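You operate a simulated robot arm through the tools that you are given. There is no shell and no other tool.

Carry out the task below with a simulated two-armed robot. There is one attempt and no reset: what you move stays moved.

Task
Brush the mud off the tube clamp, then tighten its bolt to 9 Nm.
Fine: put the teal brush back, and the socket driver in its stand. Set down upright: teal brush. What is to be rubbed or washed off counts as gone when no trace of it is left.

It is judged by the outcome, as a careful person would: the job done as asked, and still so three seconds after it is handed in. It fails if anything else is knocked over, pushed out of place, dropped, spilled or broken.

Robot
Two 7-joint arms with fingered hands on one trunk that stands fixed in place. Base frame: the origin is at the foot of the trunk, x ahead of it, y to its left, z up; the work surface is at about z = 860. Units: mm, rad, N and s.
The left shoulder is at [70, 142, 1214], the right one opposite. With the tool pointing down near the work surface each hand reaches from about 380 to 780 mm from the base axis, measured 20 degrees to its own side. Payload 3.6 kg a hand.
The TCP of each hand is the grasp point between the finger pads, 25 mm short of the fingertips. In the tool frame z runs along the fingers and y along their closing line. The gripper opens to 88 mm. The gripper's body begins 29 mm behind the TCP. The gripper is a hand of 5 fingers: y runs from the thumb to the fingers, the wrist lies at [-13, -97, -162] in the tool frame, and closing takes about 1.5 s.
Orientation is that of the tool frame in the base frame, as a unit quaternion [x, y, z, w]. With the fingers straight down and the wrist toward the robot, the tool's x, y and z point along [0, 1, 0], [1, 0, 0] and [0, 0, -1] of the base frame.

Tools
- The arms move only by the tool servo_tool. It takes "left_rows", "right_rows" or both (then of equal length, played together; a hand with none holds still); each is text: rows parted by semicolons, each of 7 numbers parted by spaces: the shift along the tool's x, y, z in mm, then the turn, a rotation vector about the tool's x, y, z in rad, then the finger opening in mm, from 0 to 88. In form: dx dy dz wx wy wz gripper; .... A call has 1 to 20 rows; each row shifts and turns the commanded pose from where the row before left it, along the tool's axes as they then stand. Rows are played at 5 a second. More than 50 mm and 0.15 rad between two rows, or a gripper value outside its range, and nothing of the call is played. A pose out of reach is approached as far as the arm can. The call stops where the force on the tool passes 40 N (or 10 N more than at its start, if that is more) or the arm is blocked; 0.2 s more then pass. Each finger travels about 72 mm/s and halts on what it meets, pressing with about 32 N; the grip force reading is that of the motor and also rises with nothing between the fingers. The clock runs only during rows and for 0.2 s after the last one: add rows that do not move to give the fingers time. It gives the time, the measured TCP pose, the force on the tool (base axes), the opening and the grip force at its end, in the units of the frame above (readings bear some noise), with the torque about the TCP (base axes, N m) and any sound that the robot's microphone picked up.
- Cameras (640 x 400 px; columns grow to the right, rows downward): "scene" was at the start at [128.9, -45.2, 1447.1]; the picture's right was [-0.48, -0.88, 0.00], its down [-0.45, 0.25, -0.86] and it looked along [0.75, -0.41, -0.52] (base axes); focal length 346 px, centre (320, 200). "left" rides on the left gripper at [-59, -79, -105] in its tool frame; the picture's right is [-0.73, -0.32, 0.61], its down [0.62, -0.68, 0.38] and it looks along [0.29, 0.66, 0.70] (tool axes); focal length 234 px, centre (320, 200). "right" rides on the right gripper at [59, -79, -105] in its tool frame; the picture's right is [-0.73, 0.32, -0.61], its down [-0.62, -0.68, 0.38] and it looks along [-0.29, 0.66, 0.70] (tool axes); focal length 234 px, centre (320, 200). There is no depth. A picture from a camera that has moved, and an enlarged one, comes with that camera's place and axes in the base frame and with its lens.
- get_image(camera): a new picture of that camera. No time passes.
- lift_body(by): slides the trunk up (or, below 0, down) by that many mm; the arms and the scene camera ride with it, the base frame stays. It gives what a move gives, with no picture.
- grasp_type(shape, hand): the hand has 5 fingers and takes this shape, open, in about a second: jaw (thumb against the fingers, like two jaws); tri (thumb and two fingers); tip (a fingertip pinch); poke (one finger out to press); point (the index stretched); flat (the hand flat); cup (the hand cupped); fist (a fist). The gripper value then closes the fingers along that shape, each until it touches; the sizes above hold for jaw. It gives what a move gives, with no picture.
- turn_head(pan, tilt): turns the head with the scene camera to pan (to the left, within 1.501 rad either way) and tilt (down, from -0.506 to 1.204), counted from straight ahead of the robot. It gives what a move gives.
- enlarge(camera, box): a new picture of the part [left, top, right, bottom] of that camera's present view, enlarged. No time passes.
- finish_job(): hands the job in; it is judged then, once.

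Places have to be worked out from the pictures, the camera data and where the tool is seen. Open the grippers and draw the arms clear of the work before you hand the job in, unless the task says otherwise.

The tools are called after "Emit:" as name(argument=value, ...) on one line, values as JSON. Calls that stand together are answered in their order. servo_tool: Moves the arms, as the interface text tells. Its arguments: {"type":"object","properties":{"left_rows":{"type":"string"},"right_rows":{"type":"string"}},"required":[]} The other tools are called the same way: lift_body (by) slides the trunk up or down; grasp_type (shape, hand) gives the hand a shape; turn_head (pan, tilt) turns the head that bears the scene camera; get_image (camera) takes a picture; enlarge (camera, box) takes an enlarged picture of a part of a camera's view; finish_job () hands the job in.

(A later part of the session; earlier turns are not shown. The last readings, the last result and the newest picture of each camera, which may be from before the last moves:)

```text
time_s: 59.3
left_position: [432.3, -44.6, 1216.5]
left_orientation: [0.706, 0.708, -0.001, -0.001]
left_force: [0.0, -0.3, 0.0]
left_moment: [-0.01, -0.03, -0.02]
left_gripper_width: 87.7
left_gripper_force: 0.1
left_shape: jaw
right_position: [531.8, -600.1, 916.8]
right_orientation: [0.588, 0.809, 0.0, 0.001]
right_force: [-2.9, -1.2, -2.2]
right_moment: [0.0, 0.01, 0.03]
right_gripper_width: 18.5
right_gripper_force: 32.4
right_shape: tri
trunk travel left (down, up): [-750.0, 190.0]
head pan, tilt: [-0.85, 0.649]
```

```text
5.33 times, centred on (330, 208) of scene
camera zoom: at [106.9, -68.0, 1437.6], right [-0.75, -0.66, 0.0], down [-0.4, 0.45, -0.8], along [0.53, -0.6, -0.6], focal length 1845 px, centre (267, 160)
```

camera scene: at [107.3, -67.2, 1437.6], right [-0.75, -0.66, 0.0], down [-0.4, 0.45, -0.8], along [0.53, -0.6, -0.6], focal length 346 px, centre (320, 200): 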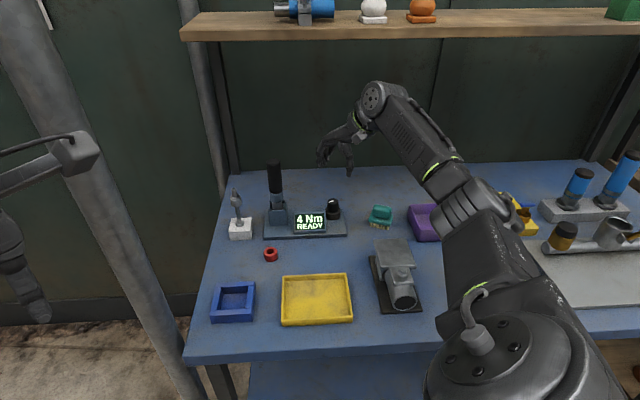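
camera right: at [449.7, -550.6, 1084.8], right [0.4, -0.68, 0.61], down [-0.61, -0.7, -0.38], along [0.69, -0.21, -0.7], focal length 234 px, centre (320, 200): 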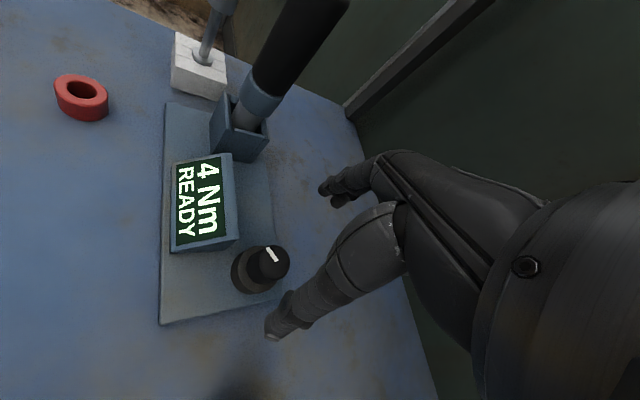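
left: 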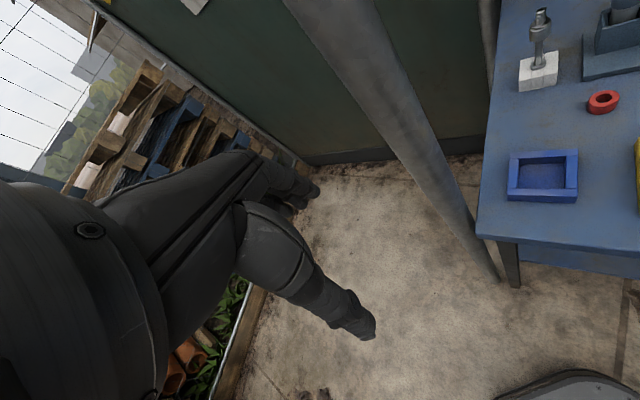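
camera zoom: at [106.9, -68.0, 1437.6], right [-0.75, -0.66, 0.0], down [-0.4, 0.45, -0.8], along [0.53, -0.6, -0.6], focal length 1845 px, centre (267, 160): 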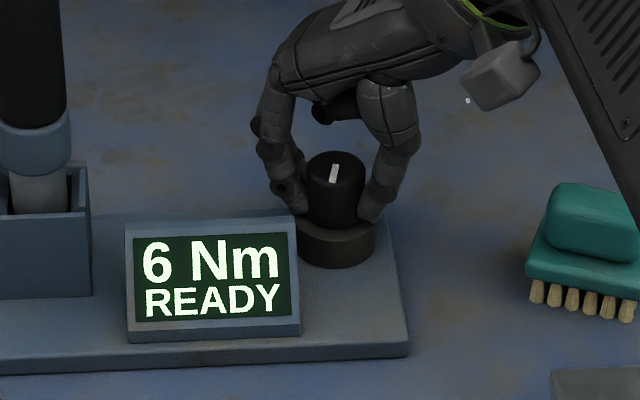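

Display now 6 Nm: counter-clockwise raises it. Release, lift, re-index the hand clockwise and grip again.

Emit:
servo_tool(right_rows="0 0 0 0 0 0 30; 0 0 0 0 0 0 60; 0 0 0 0 0 0 60; 0 0 0 0 0 0 60; 0 0 -25 0 0 0 60; 0 0 -25 0 0 0 60; 0 0 0 0 0 0.14 60; 0 0 0 0 0 0.14 60; 0 0 0 0 0 0.14 60; 0 0 0 0 0 0.14 60; 0 0 0 0 0 0.14 60; 0 0 0 0 0 0.14 60; 0 0 0 0 0 0.14 60; 0 0 0 0 0 0 60")

Emit:
servo_tool(right_rows="0 0 25 0 0 0 60; 0 0 25 0 0 0 60; 0 0 0 0 0 0 45; 0 0 0 0 0 0 30; 0 0 0 0 0 0 10; 0 0 0 0 0 0 5; 0 0 0 0 0 0 5; 0 0 0 0 0 0 5; 0 0 0 0 0 0 5; 0 0 0 0 0 -0.08 5; 0 0 0 0 0 -0.08 5; 0 0 0 0 0 -0.08 5; 0 0 0 0 0 -0.08 5; 0 0 0 0 0 -0.08 5; 0 0 0 0 0 0 5")

Emit:
enlarge(camera="scene", box=[280, 170, 380, 245])

Emit:
enlarge(camera="right", box=[140, 100, 390, 310])

```text
time_s: 62.3
left_position: [434.8, -43.6, 1217.5]
left_orientation: [0.707, 0.708, 0.0, 0.0]
left_force: [0.1, 0.7, -0.1]
left_moment: [0.0, -0.03, 0.0]
left_gripper_width: 87.6
left_gripper_force: 0.1
left_shape: jaw
right_position: [531.3, -598.8, 967.9]
right_orientation: [0.9, 0.436, 0.001, 0.0]
right_force: [-0.8, 0.2, 0.3]
right_moment: [-0.02, -0.02, 0.0]
right_gripper_width: 59.8
right_gripper_force: 0.0
right_shape: tri
trunk travel left (down, up): [-750.0, 190.0]
head pan, tilt: [-0.85, 0.649]
```

```text
time_s: 65.5
left_position: [434.8, -45.2, 1216.2]
left_orientation: [0.707, 0.707, 0.0, 0.0]
left_force: [0.1, 0.6, -0.7]
left_moment: [-0.01, -0.03, 0.03]
left_gripper_width: 87.5
left_gripper_force: 0.0
left_shape: jaw
right_position: [531.6, -600.2, 915.8]
right_orientation: [0.794, 0.607, 0.002, -0.001]
right_force: [-3.3, -0.6, -10.4]
right_moment: [-0.01, 0.07, 0.0]
right_gripper_width: 20.2
right_gripper_force: 31.9
right_shape: tri
trunk travel left (down, up): [-750.0, 190.0]
head pan, tilt: [-0.85, 0.649]
```

```text
5.33 times, centred on (330, 208) of scene
camera zoom: at [108.2, -69.1, 1437.4], right [-0.75, -0.66, 0.0], down [-0.4, 0.46, -0.8], along [0.53, -0.6, -0.61], focal length 1845 px, centre (267, 160)
```

zoom: 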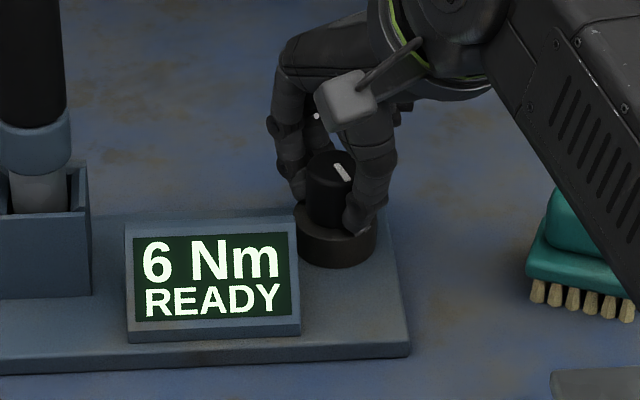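

```text
1.90 times, centred on (265, 205) of right
camera zoom: at [470.9, -523.1, 1021.6], right [0.12, -0.79, 0.61], down [-0.82, -0.42, -0.38], along [0.56, -0.45, -0.7], focal length 446 px, centre (425, 190)
```

zoom: 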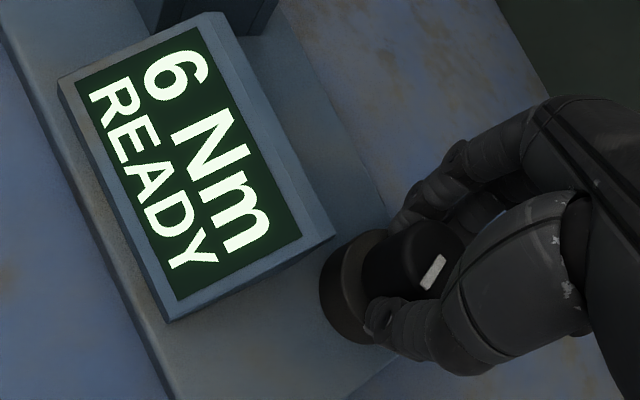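

Knob is turning; display still 6. Continue in smaller steps.

Emit:
servo_tool(right_rows="0 0 0 0 0 -0.08 5; 0 0 0 0 0 -0.08 5; 0 0 0 0 0 0 5")

Emit:
enlarge(camera="scene", box=[280, 170, 380, 245])

Emit:
servo_tool(right_rows="0 0 0 0 0 -0.08 5; 0 0 0 0 0 -0.08 5; 0 0 0 0 0 0 5")

Emit:
enlarge(camera="scene", box=[280, 170, 380, 245])

```text
time_s: 66.3
left_position: [434.0, -45.6, 1216.4]
left_orientation: [0.706, 0.708, 0.001, -0.001]
left_force: [-0.1, 0.5, -0.1]
left_moment: [0.0, 0.0, 0.01]
left_gripper_width: 87.7
left_gripper_force: 0.2
left_shape: jaw
right_position: [531.4, -600.9, 917.5]
right_orientation: [0.744, 0.668, 0.0, -0.001]
right_force: [-4.8, 0.6, -11.7]
right_moment: [-0.03, 0.1, 0.02]
right_gripper_width: 20.0
right_gripper_force: 32.1
right_shape: tri
trunk travel left (down, up): [-750.0, 190.0]
head pan, tilt: [-0.85, 0.649]
```

```text
5.33 times, centred on (330, 208) of scene
camera zoom: at [108.2, -69.1, 1437.4], right [-0.75, -0.66, 0.0], down [-0.4, 0.46, -0.8], along [0.53, -0.6, -0.61], focal length 1845 px, centre (267, 160)
```

zoom: 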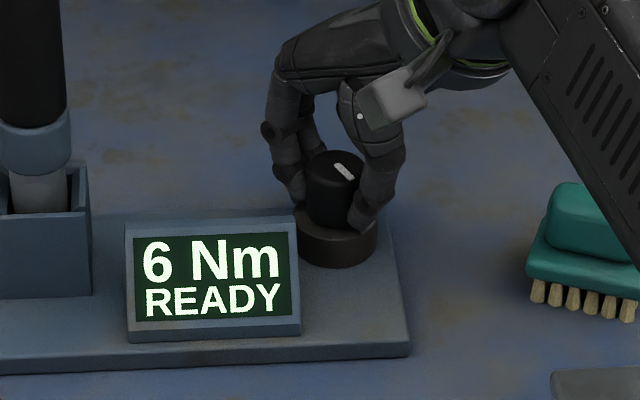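

```text
time_s: 67.1
left_position: [434.3, -45.7, 1216.5]
left_orientation: [0.707, 0.707, 0.0, 0.0]
left_force: [0.2, -0.1, -0.6]
left_moment: [-0.03, 0.03, 0.01]
left_gripper_width: 87.6
left_gripper_force: 0.1
left_shape: jaw
right_position: [531.0, -599.2, 917.3]
right_orientation: [0.688, 0.726, 0.0, -0.001]
right_force: [-2.9, -1.7, -10.2]
right_moment: [-0.03, 0.04, -0.03]
right_gripper_width: 20.0
right_gripper_force: 32.9
right_shape: tri
trunk travel left (down, up): [-750.0, 190.0]
head pan, tilt: [-0.85, 0.649]
```

```text
5.33 times, centred on (330, 208) of scene
camera zoom: at [108.4, -69.3, 1437.4], right [-0.75, -0.66, 0.0], down [-0.4, 0.46, -0.8], along [0.53, -0.6, -0.61], focal length 1845 px, centre (267, 160)
```

zoom: 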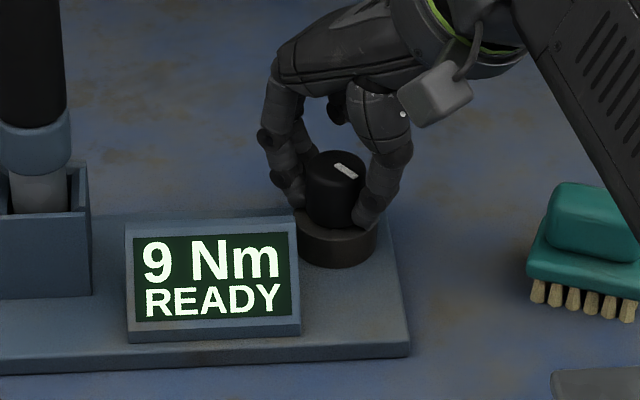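

Display reads 9 Nm. Nudge a bit further so it isn't at the switching edge, then verify.

Emit:
servo_tool(right_rows="0 0 0 0 0 -0.08 5; 0 0 0 0 0 -0.07 5; 0 0 0 0 0 0 5")

Emit:
enlarge(camera="scene", box=[280, 170, 380, 245])

```text
time_s: 67.9
left_position: [435.0, -45.7, 1215.5]
left_orientation: [0.706, 0.708, 0.0, -0.001]
left_force: [-0.2, -0.9, -1.1]
left_moment: [-0.01, 0.0, 0.03]
left_gripper_width: 87.7
left_gripper_force: 0.0
left_shape: jaw
right_position: [533.0, -599.7, 916.6]
right_orientation: [0.631, 0.775, 0.001, -0.001]
right_force: [-2.3, -2.4, -10.0]
right_moment: [-0.08, 0.0, 0.0]
right_gripper_width: 19.6
right_gripper_force: 31.9
right_shape: tri
trunk travel left (down, up): [-750.0, 190.0]
head pan, tilt: [-0.85, 0.649]
```

```text
5.33 times, centred on (330, 208) of scene
camera zoom: at [108.5, -69.3, 1437.4], right [-0.75, -0.66, 0.0], down [-0.4, 0.46, -0.8], along [0.53, -0.6, -0.61], focal length 1845 px, centre (267, 160)
```

zoom: 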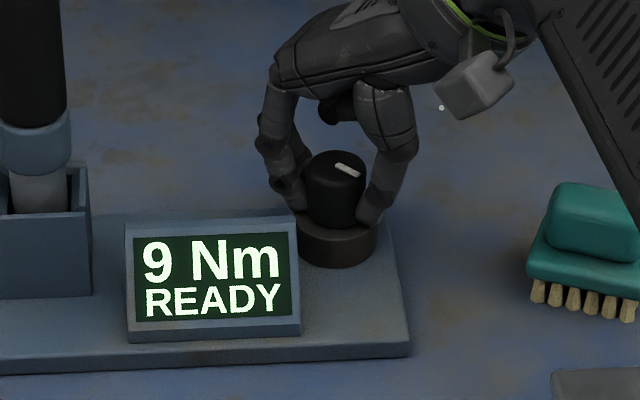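

Set at 9 Nm. Release, lift clear, and switch the hand back to jaw shape.

Emit:
servo_tool(right_rows="0 0 0 0 0 0 30; 0 0 0 0 0 0 60; 0 0 0 0 0 0 60; 0 0 0 0 0 0 60; 0 0 -25 0 0 0 60; 0 0 -45 0 0 0 60; 0 0 -45 0 0 0 60; 0 0 -45 0 0 0 60; 0 -30 -20 0 0 0 60; 0 -30 0 0 0 0.13 60; 0 0 0 0 0 0.13 60; 0 0 0 0 0 0.13 60; 0 0 0 0 0 0.13 60; 0 0 0 0 0 0.13 60; 0 0 0 0 0 0.13 60; 0 0 0 0 0 0.11 60; 0 0 0 0 0 0 60")

Emit:
grasp_type(hand="right", shape="jaw")

Emit:
get_image(camera="right")

Emit:
get_image(camera="scene")

```text
time_s: 71.5
left_position: [433.4, -43.9, 1217.1]
left_orientation: [0.707, 0.707, 0.0, -0.001]
left_force: [0.3, 0.6, 0.2]
left_moment: [0.05, 0.0, -0.02]
left_gripper_width: 87.6
left_gripper_force: 0.0
left_shape: jaw
right_position: [471.4, -610.8, 1099.0]
right_orientation: [0.904, 0.427, 0.001, 0.0]
right_force: [-0.2, 0.0, 0.2]
right_moment: [0.0, -0.04, 0.0]
right_gripper_width: 59.8
right_gripper_force: 0.2
right_shape: tri
trunk travel left (down, up): [-750.0, 190.0]
head pan, tilt: [-0.85, 0.649]
```

```text
time_s: 72.4
left_position: [433.8, -43.9, 1217.2]
left_orientation: [0.707, 0.708, 0.0, 0.0]
left_force: [0.3, -0.5, -0.3]
left_moment: [0.0, 0.02, 0.02]
left_gripper_width: 87.6
left_gripper_force: 0.1
left_shape: jaw
right_position: [472.9, -611.1, 1098.5]
right_orientation: [0.904, 0.428, 0.001, -0.001]
right_force: [-0.1, -0.4, 1.1]
right_moment: [0.01, -0.04, -0.03]
right_gripper_width: 87.8
right_gripper_force: 0.2
right_shape: jaw
trunk travel left (down, up): [-750.0, 190.0]
head pan, tilt: [-0.85, 0.649]
```

```text
taken
camera right: at [448.6, -515.8, 1203.2], right [-0.21, -0.77, 0.61], down [-0.92, -0.05, -0.38], along [0.32, -0.64, -0.7], focal length 234 px, centre (320, 200)
```

right: 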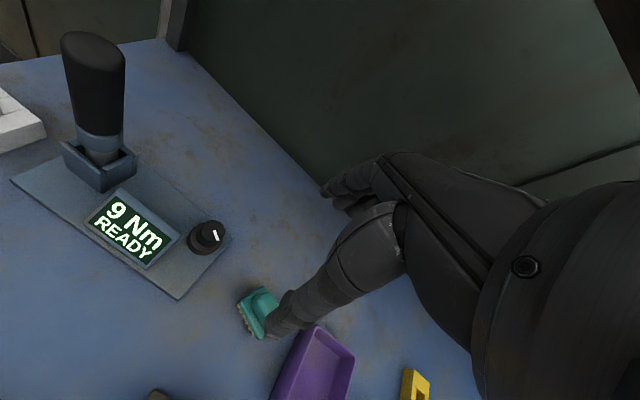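

```text
taken
camera scene: at [107.4, -67.1, 1437.6], right [-0.75, -0.66, 0.0], down [-0.4, 0.45, -0.8], along [0.53, -0.6, -0.6], focal length 346 px, centre (320, 200)
```

scene: 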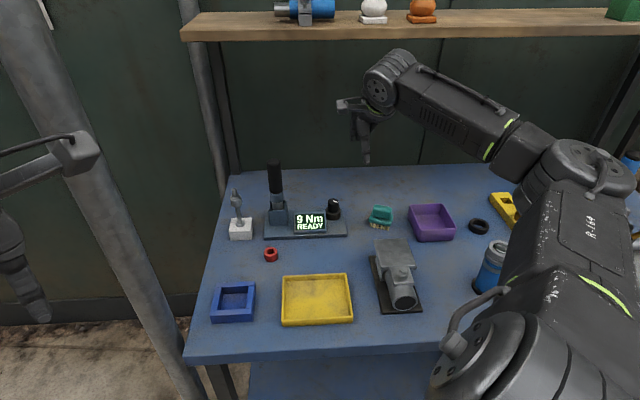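

Display holds 9 Nm. Enlarge the driver in both views to triangulate it.

Emit:
enlarge(camera="right", box=[0, 0, 240, 150])

Emit:
enlarge(camera="scene", box=[230, 140, 360, 250])

```text
2.67 times, centred on (120, 75) of right
camera zoom: at [448.6, -515.8, 1203.2], right [-0.21, -0.77, 0.61], down [-0.92, -0.05, -0.38], along [0.32, -0.64, -0.7], focal length 624 px, centre (853, 533)
```

zoom: 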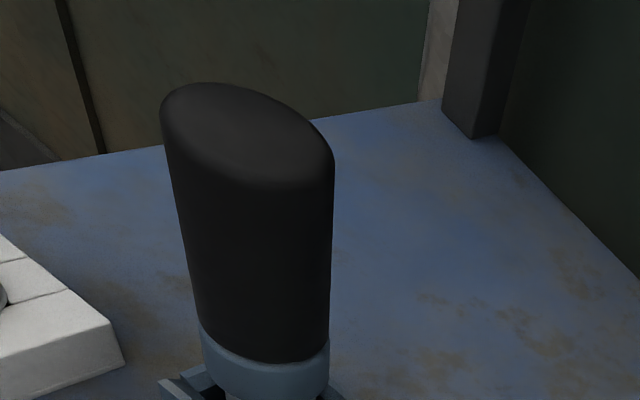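

```text
3.64 times, centred on (295, 195) of scene
camera zoom: at [107.4, -67.1, 1437.6], right [-0.75, -0.66, 0.0], down [-0.4, 0.45, -0.8], along [0.53, -0.6, -0.6], focal length 1258 px, centre (411, 218)
```

zoom: 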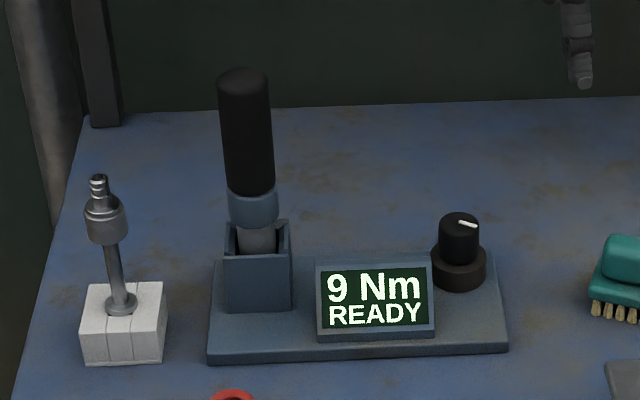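

Driver handle top ≈ (620–626, −497, 1040). Move above it with tips well clear and re-check.

Emit:
servo_tool(right_rows="0 0 -15 0 0 0 80; 36.6 8.7 0 0 0 0 80; 36.6 8.7 0 0 0 0 80; 36.6 8.7 0 0 0 0 80; 36.6 8.7 0 0 0 0 80; 36.6 8.7 0 0 0 0 80; 0 0 0 0 0 0 80; 0 0 0 0 0 0 80")

Emit:
get_image(camera="right")

Emit:
enlarge(camera="scene", box=[230, 80, 360, 250])

```text
time_s: 74.2
left_position: [433.7, -44.4, 1216.6]
left_orientation: [0.707, 0.707, 0.0, 0.001]
left_force: [-0.5, 0.5, 0.4]
left_moment: [-0.01, -0.02, 0.0]
left_gripper_width: 87.7
left_gripper_force: 0.1
left_shape: jaw
right_position: [622.9, -498.8, 1115.5]
right_orientation: [0.904, 0.428, 0.0, 0.0]
right_force: [-0.4, 0.4, 0.3]
right_moment: [0.02, 0.01, -0.04]
right_gripper_width: 80.2
right_gripper_force: 0.0
right_shape: jaw
trunk travel left (down, up): [-750.0, 190.0]
head pan, tilt: [-0.85, 0.649]
```

```text
taken
camera right: at [599.0, -403.9, 1220.1], right [-0.21, -0.77, 0.61], down [-0.92, -0.05, -0.38], along [0.32, -0.64, -0.7], focal length 234 px, centre (320, 200)
```

right: 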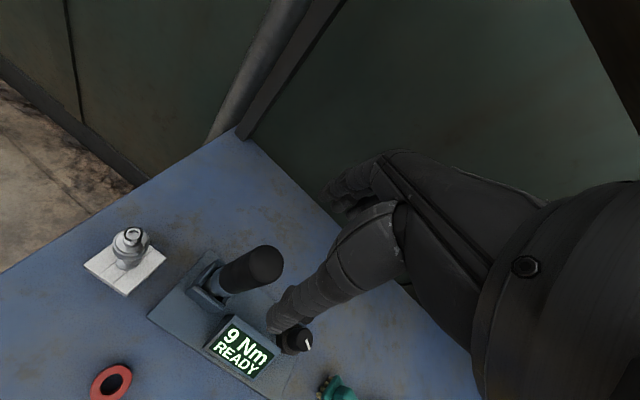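

```text
2.35 times, centred on (295, 165) of scene
camera zoom: at [107.4, -67.2, 1437.6], right [-0.75, -0.66, 0.0], down [-0.4, 0.45, -0.8], along [0.53, -0.6, -0.6], focal length 814 px, centre (379, 282)
```

zoom: 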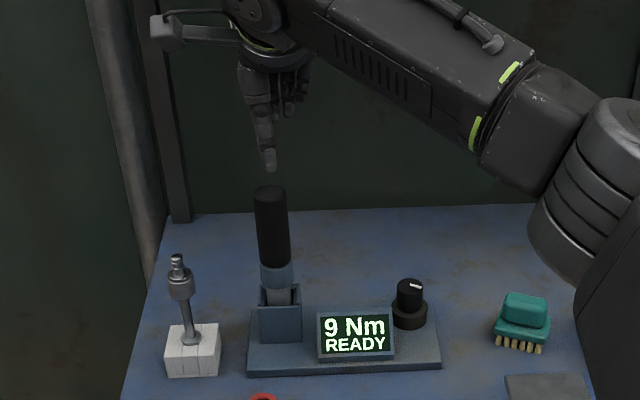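

Enlarge the hand view for handle top position.

Emit:
enlarge(camera="right", box=[160, 220, 320, 340])

Emit:
enlarge(camera="scene", box=[250, 140, 310, 240])

```text
3.33 times, centred on (240, 280) of right
camera zoom: at [599.0, -403.9, 1220.1], right [-0.21, -0.77, 0.61], down [-0.92, -0.05, -0.38], along [0.32, -0.64, -0.7], focal length 781 px, centre (587, -67)
```

zoom: 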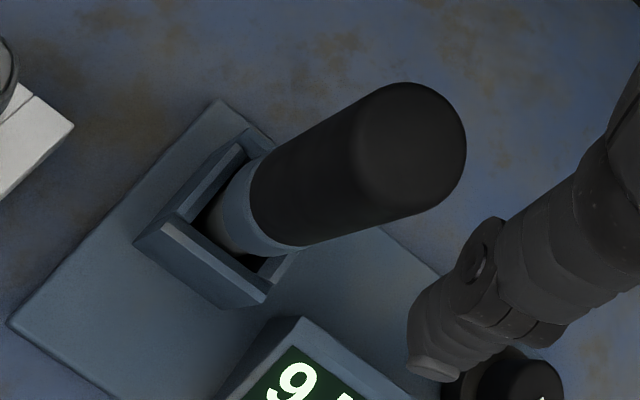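

```text
4.00 times, centred on (280, 190) of scene
camera zoom: at [107.4, -67.2, 1437.6], right [-0.75, -0.66, 0.0], down [-0.4, 0.45, -0.8], along [0.53, -0.6, -0.6], focal length 1384 px, centre (480, 240)
```

zoom: 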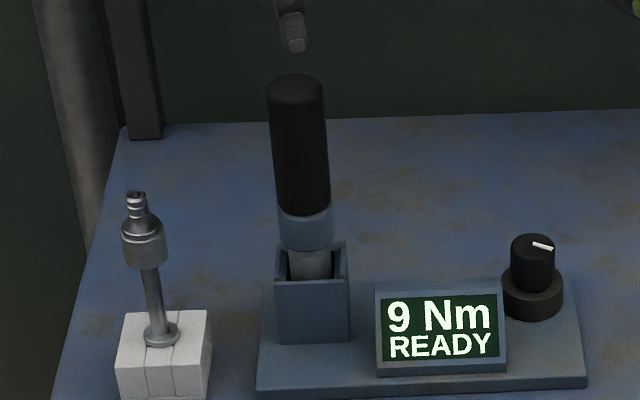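

Handle top at (623,-497.5,1040); the hand is aligned. Descend to TCP z≈1014.

Emit:
servo_tool(right_rows="0 0 30 0 0 0 80; 0 0 30 0 0 0 80; 0 0 25 0 0 0 80; 0 0 13 0 0 0 80; 0 0 3 0 0 0 80; 0 0 0 0 0 0 80; 0 0 0 0 0 0 80")

Emit:
enlarge(camera="scene", box=[240, 130, 320, 240])

Emit:
get_image(camera="right")

```text
time_s: 75.8
left_position: [433.7, -42.8, 1217.8]
left_orientation: [0.707, 0.707, 0.0, 0.0]
left_force: [0.2, -0.5, 0.0]
left_moment: [-0.01, 0.02, -0.01]
left_gripper_width: 87.8
left_gripper_force: 0.1
left_shape: jaw
right_position: [622.6, -497.0, 1011.2]
right_orientation: [0.904, 0.428, 0.0, 0.001]
right_force: [-0.1, 0.3, -0.5]
right_moment: [-0.01, 0.0, 0.0]
right_gripper_width: 80.2
right_gripper_force: 0.0
right_shape: jaw
trunk travel left (down, up): [-750.0, 190.0]
head pan, tilt: [-0.85, 0.649]
```

```text
3.64 times, centred on (280, 185) of scene
camera zoom: at [107.5, -67.1, 1437.6], right [-0.75, -0.66, 0.0], down [-0.4, 0.45, -0.8], along [0.53, -0.6, -0.6], focal length 1258 px, centre (466, 254)
```

zoom: 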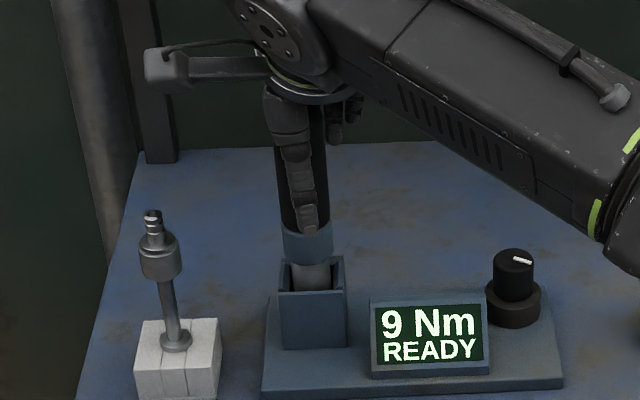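

```text
taken
camera right: at [599.2, -402.0, 1116.2], right [-0.21, -0.77, 0.61], down [-0.92, -0.05, -0.38], along [0.32, -0.64, -0.7], focal length 234 px, centre (320, 200)
```

right: 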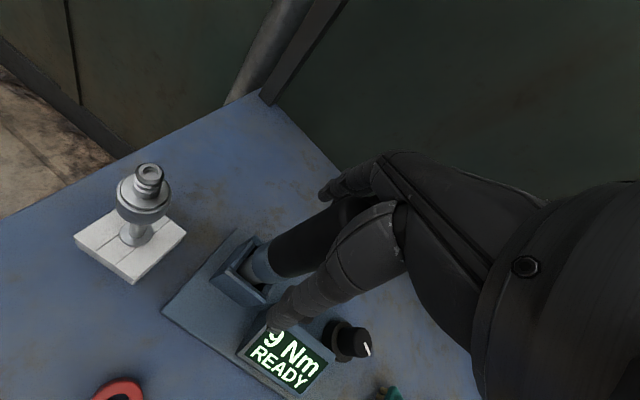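

No contact with the top. Close on the handle.

Emit:
servo_tool(right_rows="0 0 0 0 0 0 60; 0 0 0 0 0 0 45; 0 0 0 0 0 0 30; 0 0 0 0 0 0 15; 0 0 0 0 0 0 10; 0 0 0 0 0 0 10; 0 0 0 0 0 0 10; 0 0 0 0 0 0 10")

Emit:
enlarge(camera="scene", box=[240, 130, 320, 240])

Emit:
get_image(camera="right")

```text
time_s: 77.6
left_position: [433.0, -42.1, 1217.7]
left_orientation: [0.706, 0.708, 0.001, 0.0]
left_force: [1.1, 0.2, 0.7]
left_moment: [0.0, -0.03, 0.0]
left_gripper_width: 87.8
left_gripper_force: 0.0
left_shape: jaw
right_position: [624.1, -496.9, 1012.2]
right_orientation: [0.904, 0.427, 0.0, 0.0]
right_force: [-0.1, -0.1, 1.1]
right_moment: [-0.02, 0.01, 0.03]
right_gripper_width: 24.1
right_gripper_force: 32.4
right_shape: jaw
trunk travel left (down, up): [-750.0, 190.0]
head pan, tilt: [-0.85, 0.649]
```

```text
3.64 times, centred on (280, 185) of scene
camera zoom: at [107.4, -67.1, 1437.6], right [-0.75, -0.66, 0.0], down [-0.4, 0.45, -0.8], along [0.53, -0.6, -0.6], focal length 1258 px, centre (466, 254)
```

zoom: 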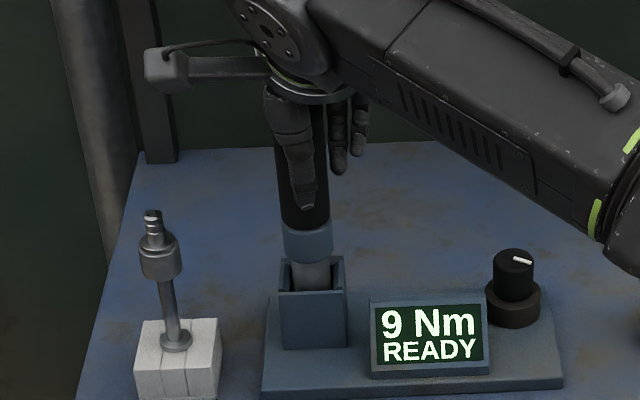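

```text
taken
camera right: at [599.1, -402.0, 1116.3], right [-0.21, -0.77, 0.61], down [-0.92, -0.05, -0.38], along [0.32, -0.64, -0.7], focal length 234 px, centre (320, 200)
```

right: 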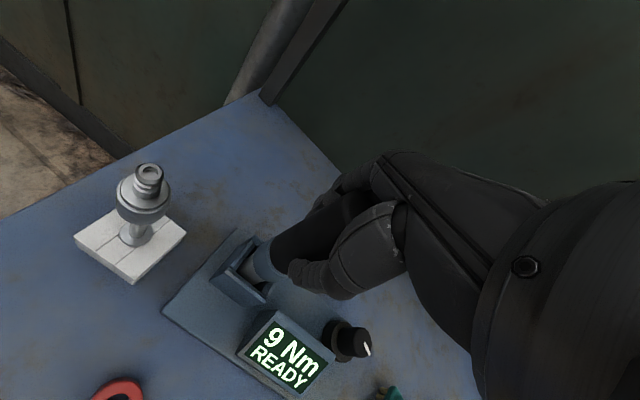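

Good balanced grip at (623.3,-497,1012). Lift the driver vertically out of the dock.

Emit:
servo_tool(right_rows="0 0 -10 0 0 0 10; 0 0 -15 0 0 0 10; 0 0 -20 0 0 0 10; 0 0 -25 0 0 0 10; 0 0 -25 0 0 0 10; 0 0 -25 0 0 0 10; 0 0 0 0 0 0 10; 0 0 0 0 0 0 10")

Emit:
enlarge(camera="scene", box=[230, 80, 360, 240])

Emit:
get_image(camera="right")

```text
time_s: 79.4
left_position: [434.4, -43.3, 1216.1]
left_orientation: [0.706, 0.708, 0.001, 0.0]
left_force: [0.0, -0.3, 0.3]
left_moment: [-0.02, -0.01, 0.0]
left_gripper_width: 87.8
left_gripper_force: 0.1
left_shape: jaw
right_position: [623.7, -498.6, 1129.6]
right_orientation: [0.904, 0.427, 0.0, -0.001]
right_force: [0.5, 0.6, -3.7]
right_moment: [-0.01, -0.04, 0.0]
right_gripper_width: 23.5
right_gripper_force: 32.0
right_shape: jaw
trunk travel left (down, up): [-750.0, 190.0]
head pan, tilt: [-0.85, 0.649]
```

```text
2.50 times, centred on (295, 160) of scene
camera zoom: at [108.4, -67.8, 1437.5], right [-0.75, -0.66, 0.0], down [-0.4, 0.45, -0.8], along [0.53, -0.6, -0.61], focal length 865 px, centre (382, 300)
```

zoom: 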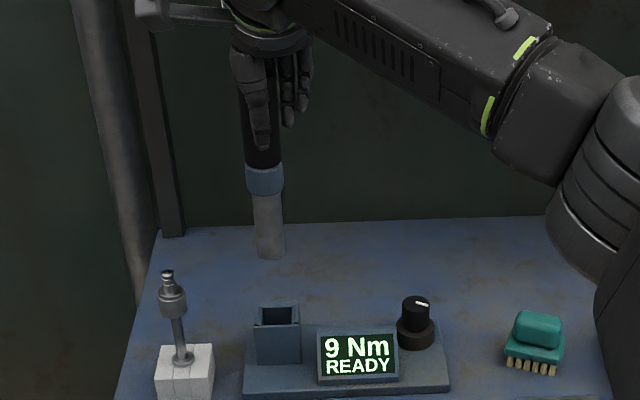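

```text
taken
camera right: at [599.7, -403.8, 1235.2], right [-0.21, -0.77, 0.61], down [-0.92, -0.05, -0.38], along [0.32, -0.64, -0.7], focal length 234 px, centre (320, 200)
```

right: 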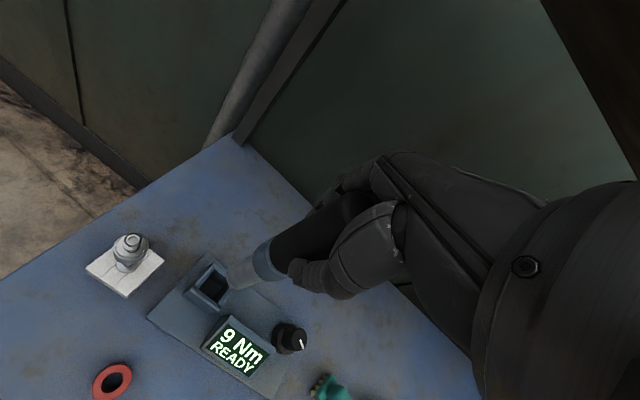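

Driver is free; its tip is ≈141 mm below the TCP. Carry it high over to above the bolt (≈281,-501).

Emit:
servo_tool(right_rows="-27.4 -32.8 -3.8 0 0 0 10; -27.4 -32.8 -3.8 0 0 0 10; -27.4 -32.8 -3.8 0 0 0 10; -27.4 -32.8 -3.8 0 0 0 10; -27.4 -32.8 -3.8 0 0 0 10; -27.4 -32.8 -3.8 0 0 0 10; -27.4 -32.8 -3.8 0 0 0 10; -27.4 -32.8 -3.8 0 0 0 10; 0 0 0 0 0 0 10; 0 0 0 0 0 0 10; 0 0 0 0 0 0 10")

Emit:
get_image(camera="right")

Emit:
turn_head(pan=-1.1, tilt=0.75)

Emit:
get_image(camera="scene")

```text
time_s: 81.8
left_position: [433.9, -43.1, 1216.9]
left_orientation: [0.707, 0.707, 0.001, 0.001]
left_force: [0.1, -0.1, -0.2]
left_moment: [0.02, 0.03, -0.01]
left_gripper_width: 87.9
left_gripper_force: 0.1
left_shape: jaw
right_position: [467.8, -495.2, 1130.4]
right_orientation: [0.904, 0.428, 0.0, 0.0]
right_force: [0.2, -0.8, -4.6]
right_moment: [0.01, -0.01, -0.02]
right_gripper_width: 23.3
right_gripper_force: 32.5
right_shape: jaw
right hand out of reach, approached as far as the arm can: row 4, 5, 6, 7, 8
trunk travel left (down, up): [-750.0, 190.0]
head pan, tilt: [-0.85, 0.649]
```

```text
taken
camera right: at [443.9, -400.3, 1235.1], right [-0.21, -0.77, 0.61], down [-0.92, -0.05, -0.38], along [0.32, -0.64, -0.7], focal length 234 px, centre (320, 200)
```

right: 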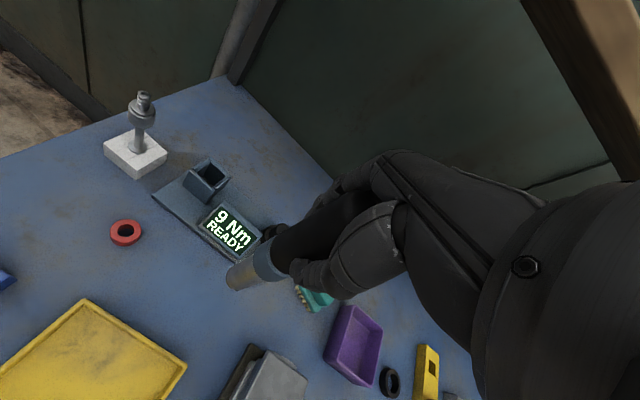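

```text
time_s: 82.5
left_position: [434.4, -43.1, 1217.2]
left_orientation: [0.707, 0.707, 0.0, 0.0]
left_force: [0.6, -0.5, 0.2]
left_moment: [0.03, 0.01, -0.01]
left_gripper_width: 87.6
left_gripper_force: 0.0
left_shape: jaw
right_position: [467.2, -495.0, 1130.8]
right_orientation: [0.904, 0.428, 0.0, 0.0]
right_force: [-0.4, 0.1, -4.1]
right_moment: [-0.01, 0.0, 0.01]
right_gripper_width: 23.4
right_gripper_force: 32.4
right_shape: jaw
trunk travel left (down, up): [-750.0, 190.0]
head pan, tilt: [-1.1, 0.75]
```

```text
taken
camera scene: at [88.3, -76.3, 1429.0], right [-0.89, -0.45, 0.0], down [-0.31, 0.61, -0.73], along [0.33, -0.65, -0.68], focal length 346 px, centre (320, 200)
```

scene: 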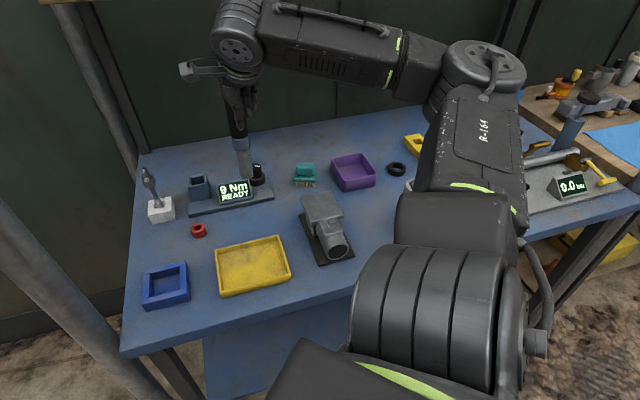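

Part of that path was out of reach (stopped at (467,-495)). A zero-motion row will tell me the state of the commanded pose.

Emit:
servo_tool(right_rows="0 0 0 0 0 0 10; 0 0 0 0 0 0 10")

```text
time_s: 83.2
left_position: [434.4, -44.6, 1216.3]
left_orientation: [0.707, 0.708, 0.0, -0.001]
left_force: [0.3, -0.4, -0.5]
left_moment: [0.03, 0.0, 0.01]
left_gripper_width: 87.8
left_gripper_force: 0.1
left_shape: jaw
right_position: [468.2, -494.7, 1130.4]
right_orientation: [0.903, 0.429, 0.0, 0.0]
right_force: [0.3, -0.2, -5.0]
right_moment: [-0.01, 0.03, -0.01]
right_gripper_width: 23.2
right_gripper_force: 31.8
right_shape: jaw
trunk travel left (down, up): [-750.0, 190.0]
head pan, tilt: [-1.1, 0.75]
```

Commanded pose reset to the actual. Try approaching via the direction of the mud plate (a pose that was reachable before), slightly lower.

Emit:
servo_tool(right_rows="-34 -18 5 0 0 0 10; -34 -18 5 0 0 0 10; -34 -18 5 0 0 0 10; -34 -18 5 0 0 0 10; 0 0 0 0 0 0 10; 0 0 0 0 0 0 10")

```text
time_s: 84.5
left_position: [434.4, -43.4, 1215.9]
left_orientation: [0.706, 0.708, 0.0, -0.001]
left_force: [0.8, 0.6, -0.7]
left_moment: [-0.06, 0.01, 0.0]
left_gripper_width: 88.0
left_gripper_force: 0.0
left_shape: jaw
right_position: [463.4, -498.4, 1119.9]
right_orientation: [0.901, 0.434, 0.005, -0.009]
right_force: [-0.2, -0.3, -4.0]
right_moment: [0.03, -0.03, 0.0]
right_gripper_width: 22.9
right_gripper_force: 31.9
right_shape: jaw
right hand out of reach, approached as far as the arm can: row 1, 2, 3, 4
trunk travel left (down, up): [-750.0, 190.0]
head pan, tilt: [-1.1, 0.75]
```

A joint limit is blocking here. Swing right first (toward above the brush), keeping radius, before coming in.

Emit:
servo_tool(right_rows="-33 19 -3 0 0 0 10; -33 19 -3 0 0 0 10; -33 19 -3 0 0 0 10; -33 19 -3 0 0 0 10; 0 0 0 0 0 0 10")

Emit:
get_image(camera="scene")

```text
time_s: 85.8
left_position: [435.0, -43.8, 1215.6]
left_orientation: [0.706, 0.708, 0.0, 0.0]
left_force: [-0.3, -0.1, 0.3]
left_moment: [0.01, -0.02, 0.01]
left_gripper_width: 87.8
left_gripper_force: 0.1
left_shape: jaw
right_position: [438.9, -650.3, 1131.2]
right_orientation: [0.904, 0.429, 0.0, 0.0]
right_force: [-0.3, -0.6, -4.7]
right_moment: [-0.01, -0.01, 0.01]
right_gripper_width: 23.1
right_gripper_force: 32.2
right_shape: jaw
trunk travel left (down, up): [-750.0, 190.0]
head pan, tilt: [-1.1, 0.75]
```

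```text
taken
camera scene: at [88.5, -76.2, 1428.9], right [-0.89, -0.45, 0.0], down [-0.31, 0.61, -0.73], along [0.33, -0.65, -0.68], focal length 346 px, centre (320, 200)
```

scene: 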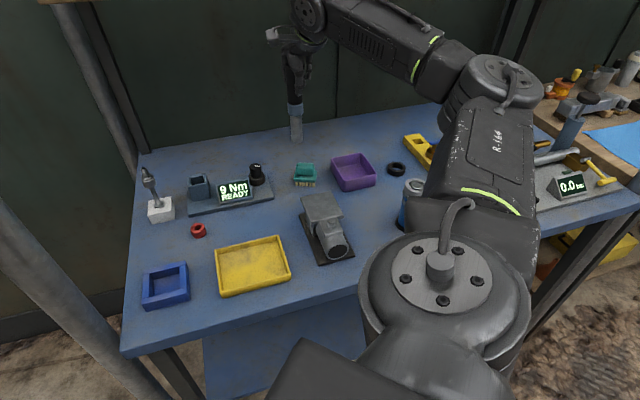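

Now come straight in toward the clamp along the route that worked before.

Emit:
servo_tool(right_rows="0.5 -37 9 0 0 0 10; 0.5 -37 9 0 0 0 10; 0.5 -37 9 0 0 0 10; 0.5 -37 9 0 0 0 10; 0 0 0 0 0 0 10; 0 0 0 0 0 0 10")

Emit:
get_image(camera="scene")

Emit:
get_image(camera="right")

```text
time_s: 87.2
left_position: [433.6, -43.8, 1217.5]
left_orientation: [0.706, 0.708, 0.001, 0.0]
left_force: [-0.6, -0.6, 0.4]
left_moment: [0.0, 0.0, -0.02]
left_gripper_width: 87.8
left_gripper_force: 0.1
left_shape: jaw
right_position: [326.7, -557.7, 1093.5]
right_orientation: [0.904, 0.428, 0.0, 0.0]
right_force: [0.4, -0.2, -4.4]
right_moment: [0.0, 0.04, 0.04]
right_gripper_width: 22.8
right_gripper_force: 31.9
right_shape: jaw
trunk travel left (down, up): [-750.0, 190.0]
head pan, tilt: [-1.1, 0.75]
```

```text
taken
camera scene: at [88.4, -76.7, 1428.9], right [-0.89, -0.45, 0.0], down [-0.31, 0.61, -0.73], along [0.33, -0.65, -0.68], focal length 346 px, centre (320, 200)
```

scene: 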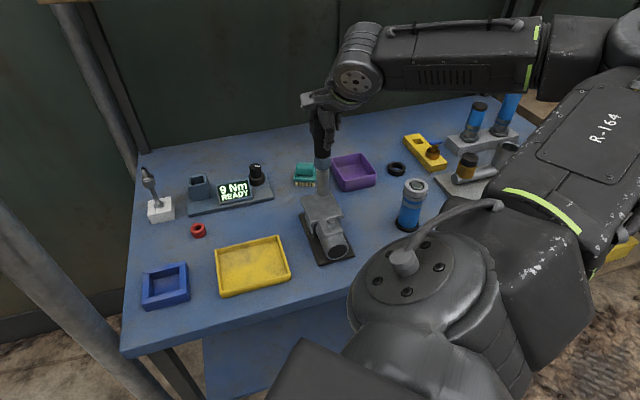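

```text
taken
camera right: at [303.4, -461.7, 1198.5], right [-0.21, -0.77, 0.61], down [-0.92, -0.05, -0.38], along [0.32, -0.64, -0.7], focal length 234 px, centre (320, 200)
```

right: 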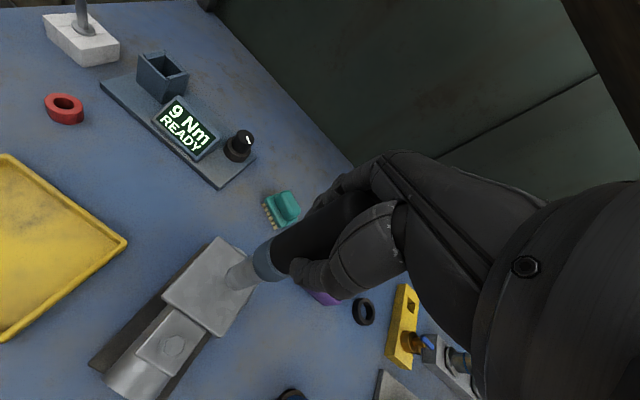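

Reached. Enlarge both views to measure tip and bolt positions.

Emit:
enlarge(camera="right", box=[120, 230, 300, 390])

Emit:
enlarge(camera="scene", box=[280, 130, 370, 260])

```text
2.50 times, centred on (210, 310) of right
camera zoom: at [303.4, -461.7, 1198.5], right [-0.21, -0.77, 0.61], down [-0.92, -0.05, -0.38], along [0.32, -0.64, -0.7], focal length 585 px, centre (595, -75)
```

zoom: 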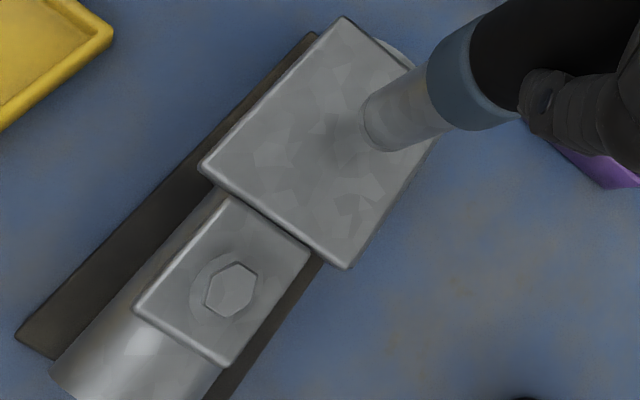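

```text
3.08 times, centred on (325, 195) of scene
camera zoom: at [88.4, -76.7, 1428.9], right [-0.89, -0.45, 0.0], down [-0.31, 0.61, -0.73], along [0.33, -0.65, -0.68], focal length 1064 px, centre (305, 215)
```

zoom: 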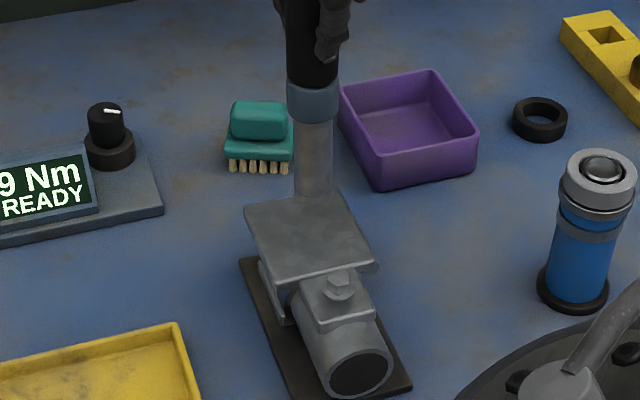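

Bolt head ≈ (281.3,-502,937) and the driver hangs vertical. Shift over the bolt at the current height.

Emit:
servo_tool(right_rows="4.8 -23.4 -2 0 0 0 10; 4.8 -23.4 0 0 0 0 10; 4.7 -23.6 0 0 0 0 10; 0 0 0 0 0 0 10; 0 0 0 0 0 0 10; 0 0 0 0 0 0 10")

Emit:
enlarge(camera="right", box=[180, 230, 340, 350])

Emit:
enlarge(camera="scene", box=[300, 170, 370, 260])

```text
time_s: 88.5
left_position: [434.4, -43.0, 1216.8]
left_orientation: [0.706, 0.708, 0.0, -0.001]
left_force: [-0.9, -1.0, -0.6]
left_moment: [-0.04, 0.02, 0.01]
left_gripper_width: 87.7
left_gripper_force: 0.1
left_shape: jaw
right_position: [281.1, -499.6, 1097.7]
right_orientation: [0.904, 0.427, 0.0, 0.001]
right_force: [0.2, -0.1, -3.7]
right_moment: [-0.02, -0.02, -0.01]
right_gripper_width: 23.1
right_gripper_force: 32.2
right_shape: jaw
trunk travel left (down, up): [-750.0, 190.0]
head pan, tilt: [-1.1, 0.75]
```

```text
3.33 times, centred on (260, 290) of right
camera zoom: at [256.7, -404.4, 1203.0], right [-0.21, -0.77, 0.61], down [-0.92, -0.05, -0.38], along [0.32, -0.64, -0.7], focal length 781 px, centre (520, -100)
```

zoom: 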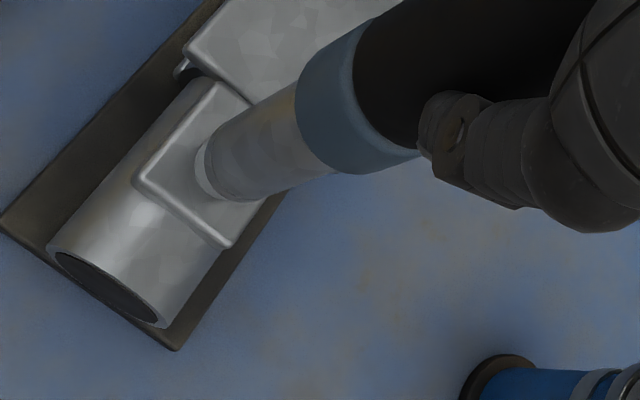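

```text
4.44 times, centred on (335, 215) of scene
camera zoom: at [87.7, -76.0, 1429.0], right [-0.89, -0.45, 0.0], down [-0.31, 0.61, -0.73], along [0.33, -0.65, -0.68], focal length 1538 px, centre (253, 133)
```

zoom: 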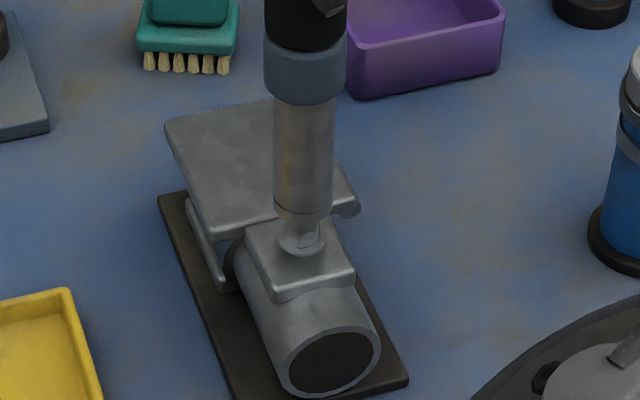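

Looks nearly aligned. Zoom tighter in both views to check the tip-to-bolt offset.

Emit:
enlarge(camera="right", box=[205, 245, 285, 300])

Emit:
enlarge(camera="scene", box=[315, 200, 365, 240])

```text
7.27 times, centred on (245, 272) of right
camera zoom: at [256.7, -404.4, 1203.0], right [-0.21, -0.77, 0.61], down [-0.92, -0.05, -0.38], along [0.32, -0.64, -0.7], focal length 1703 px, centre (866, -327)
```

zoom: 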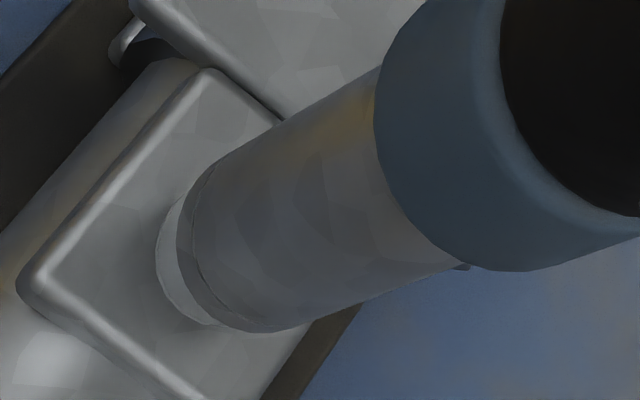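

```text
10.00 times, centred on (340, 220) of scene
camera zoom: at [87.7, -76.0, 1429.0], right [-0.89, -0.45, 0.0], down [-0.31, 0.61, -0.73], along [0.33, -0.65, -0.68], focal length 3460 px, centre (120, 0)
```

zoom: 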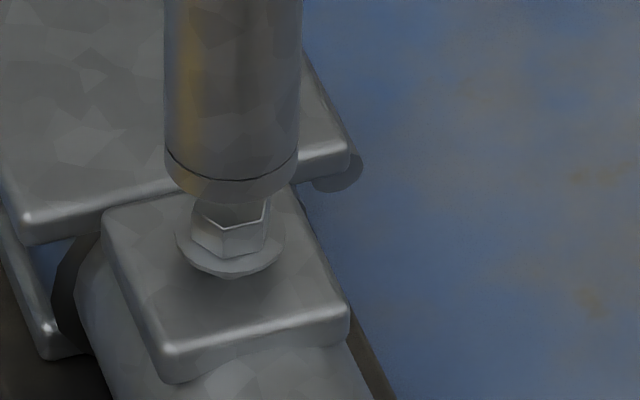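

Tip is ~3 mm short of the bolt along the viewing direction. Correct by (−1.2, +2.8) in tool axes and lower 13 mm.

Emit:
servo_tool(right_rows="-1.2 2.8 0 0 0 0 10; 0 0 5 0 0 0 10; 0 0 5 0 0 0 10; 0 0 3 0 0 0 10; 0 0 0 0 0 0 10; 0 0 0 0 0 0 10")

Emit:
enlarge(camera="right", box=[205, 245, 285, 300])

Emit:
enlarge(camera="scene", box=[315, 200, 365, 240])

```text
time_s: 90.0
left_position: [433.7, -43.5, 1217.3]
left_orientation: [0.706, 0.708, 0.0, 0.0]
left_force: [0.3, -0.8, 1.6]
left_moment: [0.03, 0.01, 0.02]
left_gripper_width: 87.6
left_gripper_force: 0.1
left_shape: jaw
right_position: [283.1, -501.5, 1085.1]
right_orientation: [0.904, 0.428, 0.0, 0.0]
right_force: [0.8, -0.7, -3.3]
right_moment: [0.03, 0.0, -0.02]
right_gripper_width: 23.0
right_gripper_force: 32.1
right_shape: jaw
trunk travel left (down, up): [-750.0, 190.0]
head pan, tilt: [-1.1, 0.75]
```

```text
7.27 times, centred on (245, 272) of right
camera zoom: at [258.6, -406.6, 1188.8], right [-0.21, -0.77, 0.61], down [-0.92, -0.05, -0.38], along [0.32, -0.64, -0.7], focal length 1703 px, centre (866, -327)
```

zoom: 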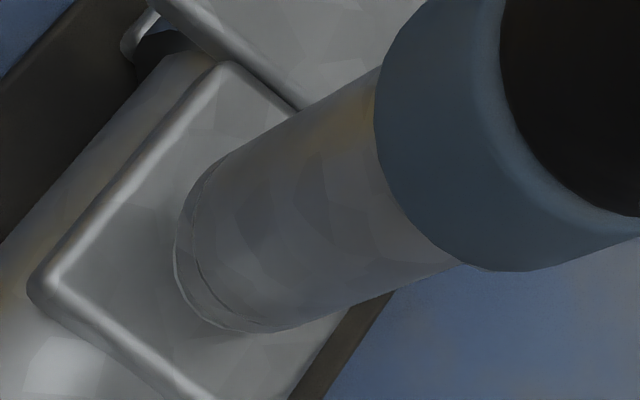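

```text
10.00 times, centred on (340, 220) of scene
camera zoom: at [88.0, -76.4, 1429.0], right [-0.89, -0.45, 0.0], down [-0.31, 0.61, -0.73], along [0.33, -0.65, -0.68], focal length 3460 px, centre (120, 0)
```

zoom: 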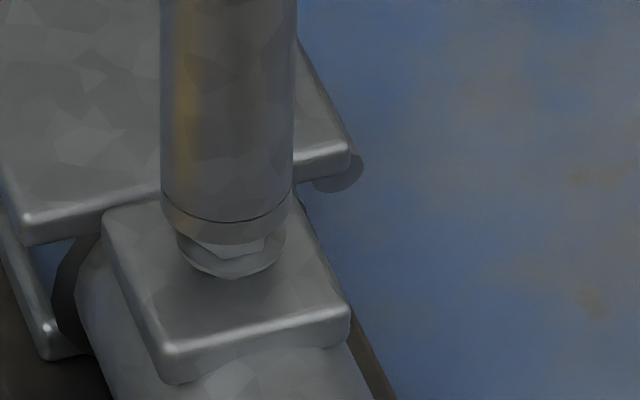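

Tip and bolt now agree within ~1 mm. Fine-adjust and lower slowly, watching for contact.

Emit:
servo_tool(right_rows="-0.8 0.4 2 0 0 0 10; 0 0 2 0 0 0 10; 0 0 2 0 0 0 10; 0 0 2 0 0 0 10; 0 0 0 0 0 0 10; 0 0 0 0 0 0 10")

Emit:
enlarge(camera="scene", box=[315, 200, 365, 240])

```text
time_s: 91.3
left_position: [433.3, -42.2, 1217.3]
left_orientation: [0.706, 0.708, 0.0, 0.0]
left_force: [-0.2, 0.3, -0.3]
left_moment: [0.02, 0.0, 0.04]
left_gripper_width: 87.5
left_gripper_force: 0.1
left_shape: jaw
right_position: [281.6, -501.8, 1076.6]
right_orientation: [0.904, 0.428, 0.0, 0.001]
right_force: [-0.2, 0.2, -0.8]
right_moment: [0.01, -0.02, 0.0]
right_gripper_width: 23.2
right_gripper_force: 31.8
right_shape: jaw
trunk travel left (down, up): [-750.0, 190.0]
head pan, tilt: [-1.1, 0.75]
```

```text
10.00 times, centred on (340, 220) of scene
camera zoom: at [87.7, -75.8, 1429.1], right [-0.89, -0.45, 0.0], down [-0.31, 0.61, -0.73], along [0.33, -0.65, -0.68], focal length 3460 px, centre (120, 0)
```

zoom: 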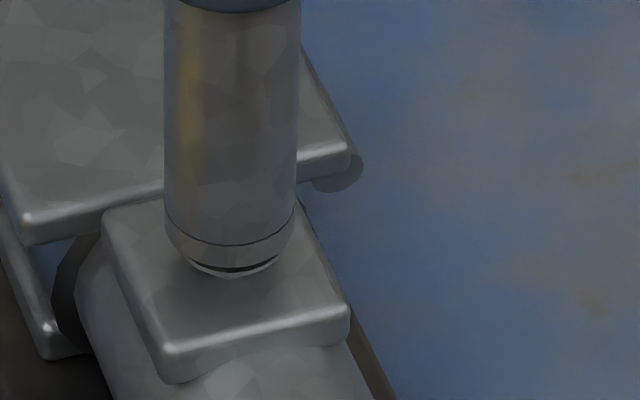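

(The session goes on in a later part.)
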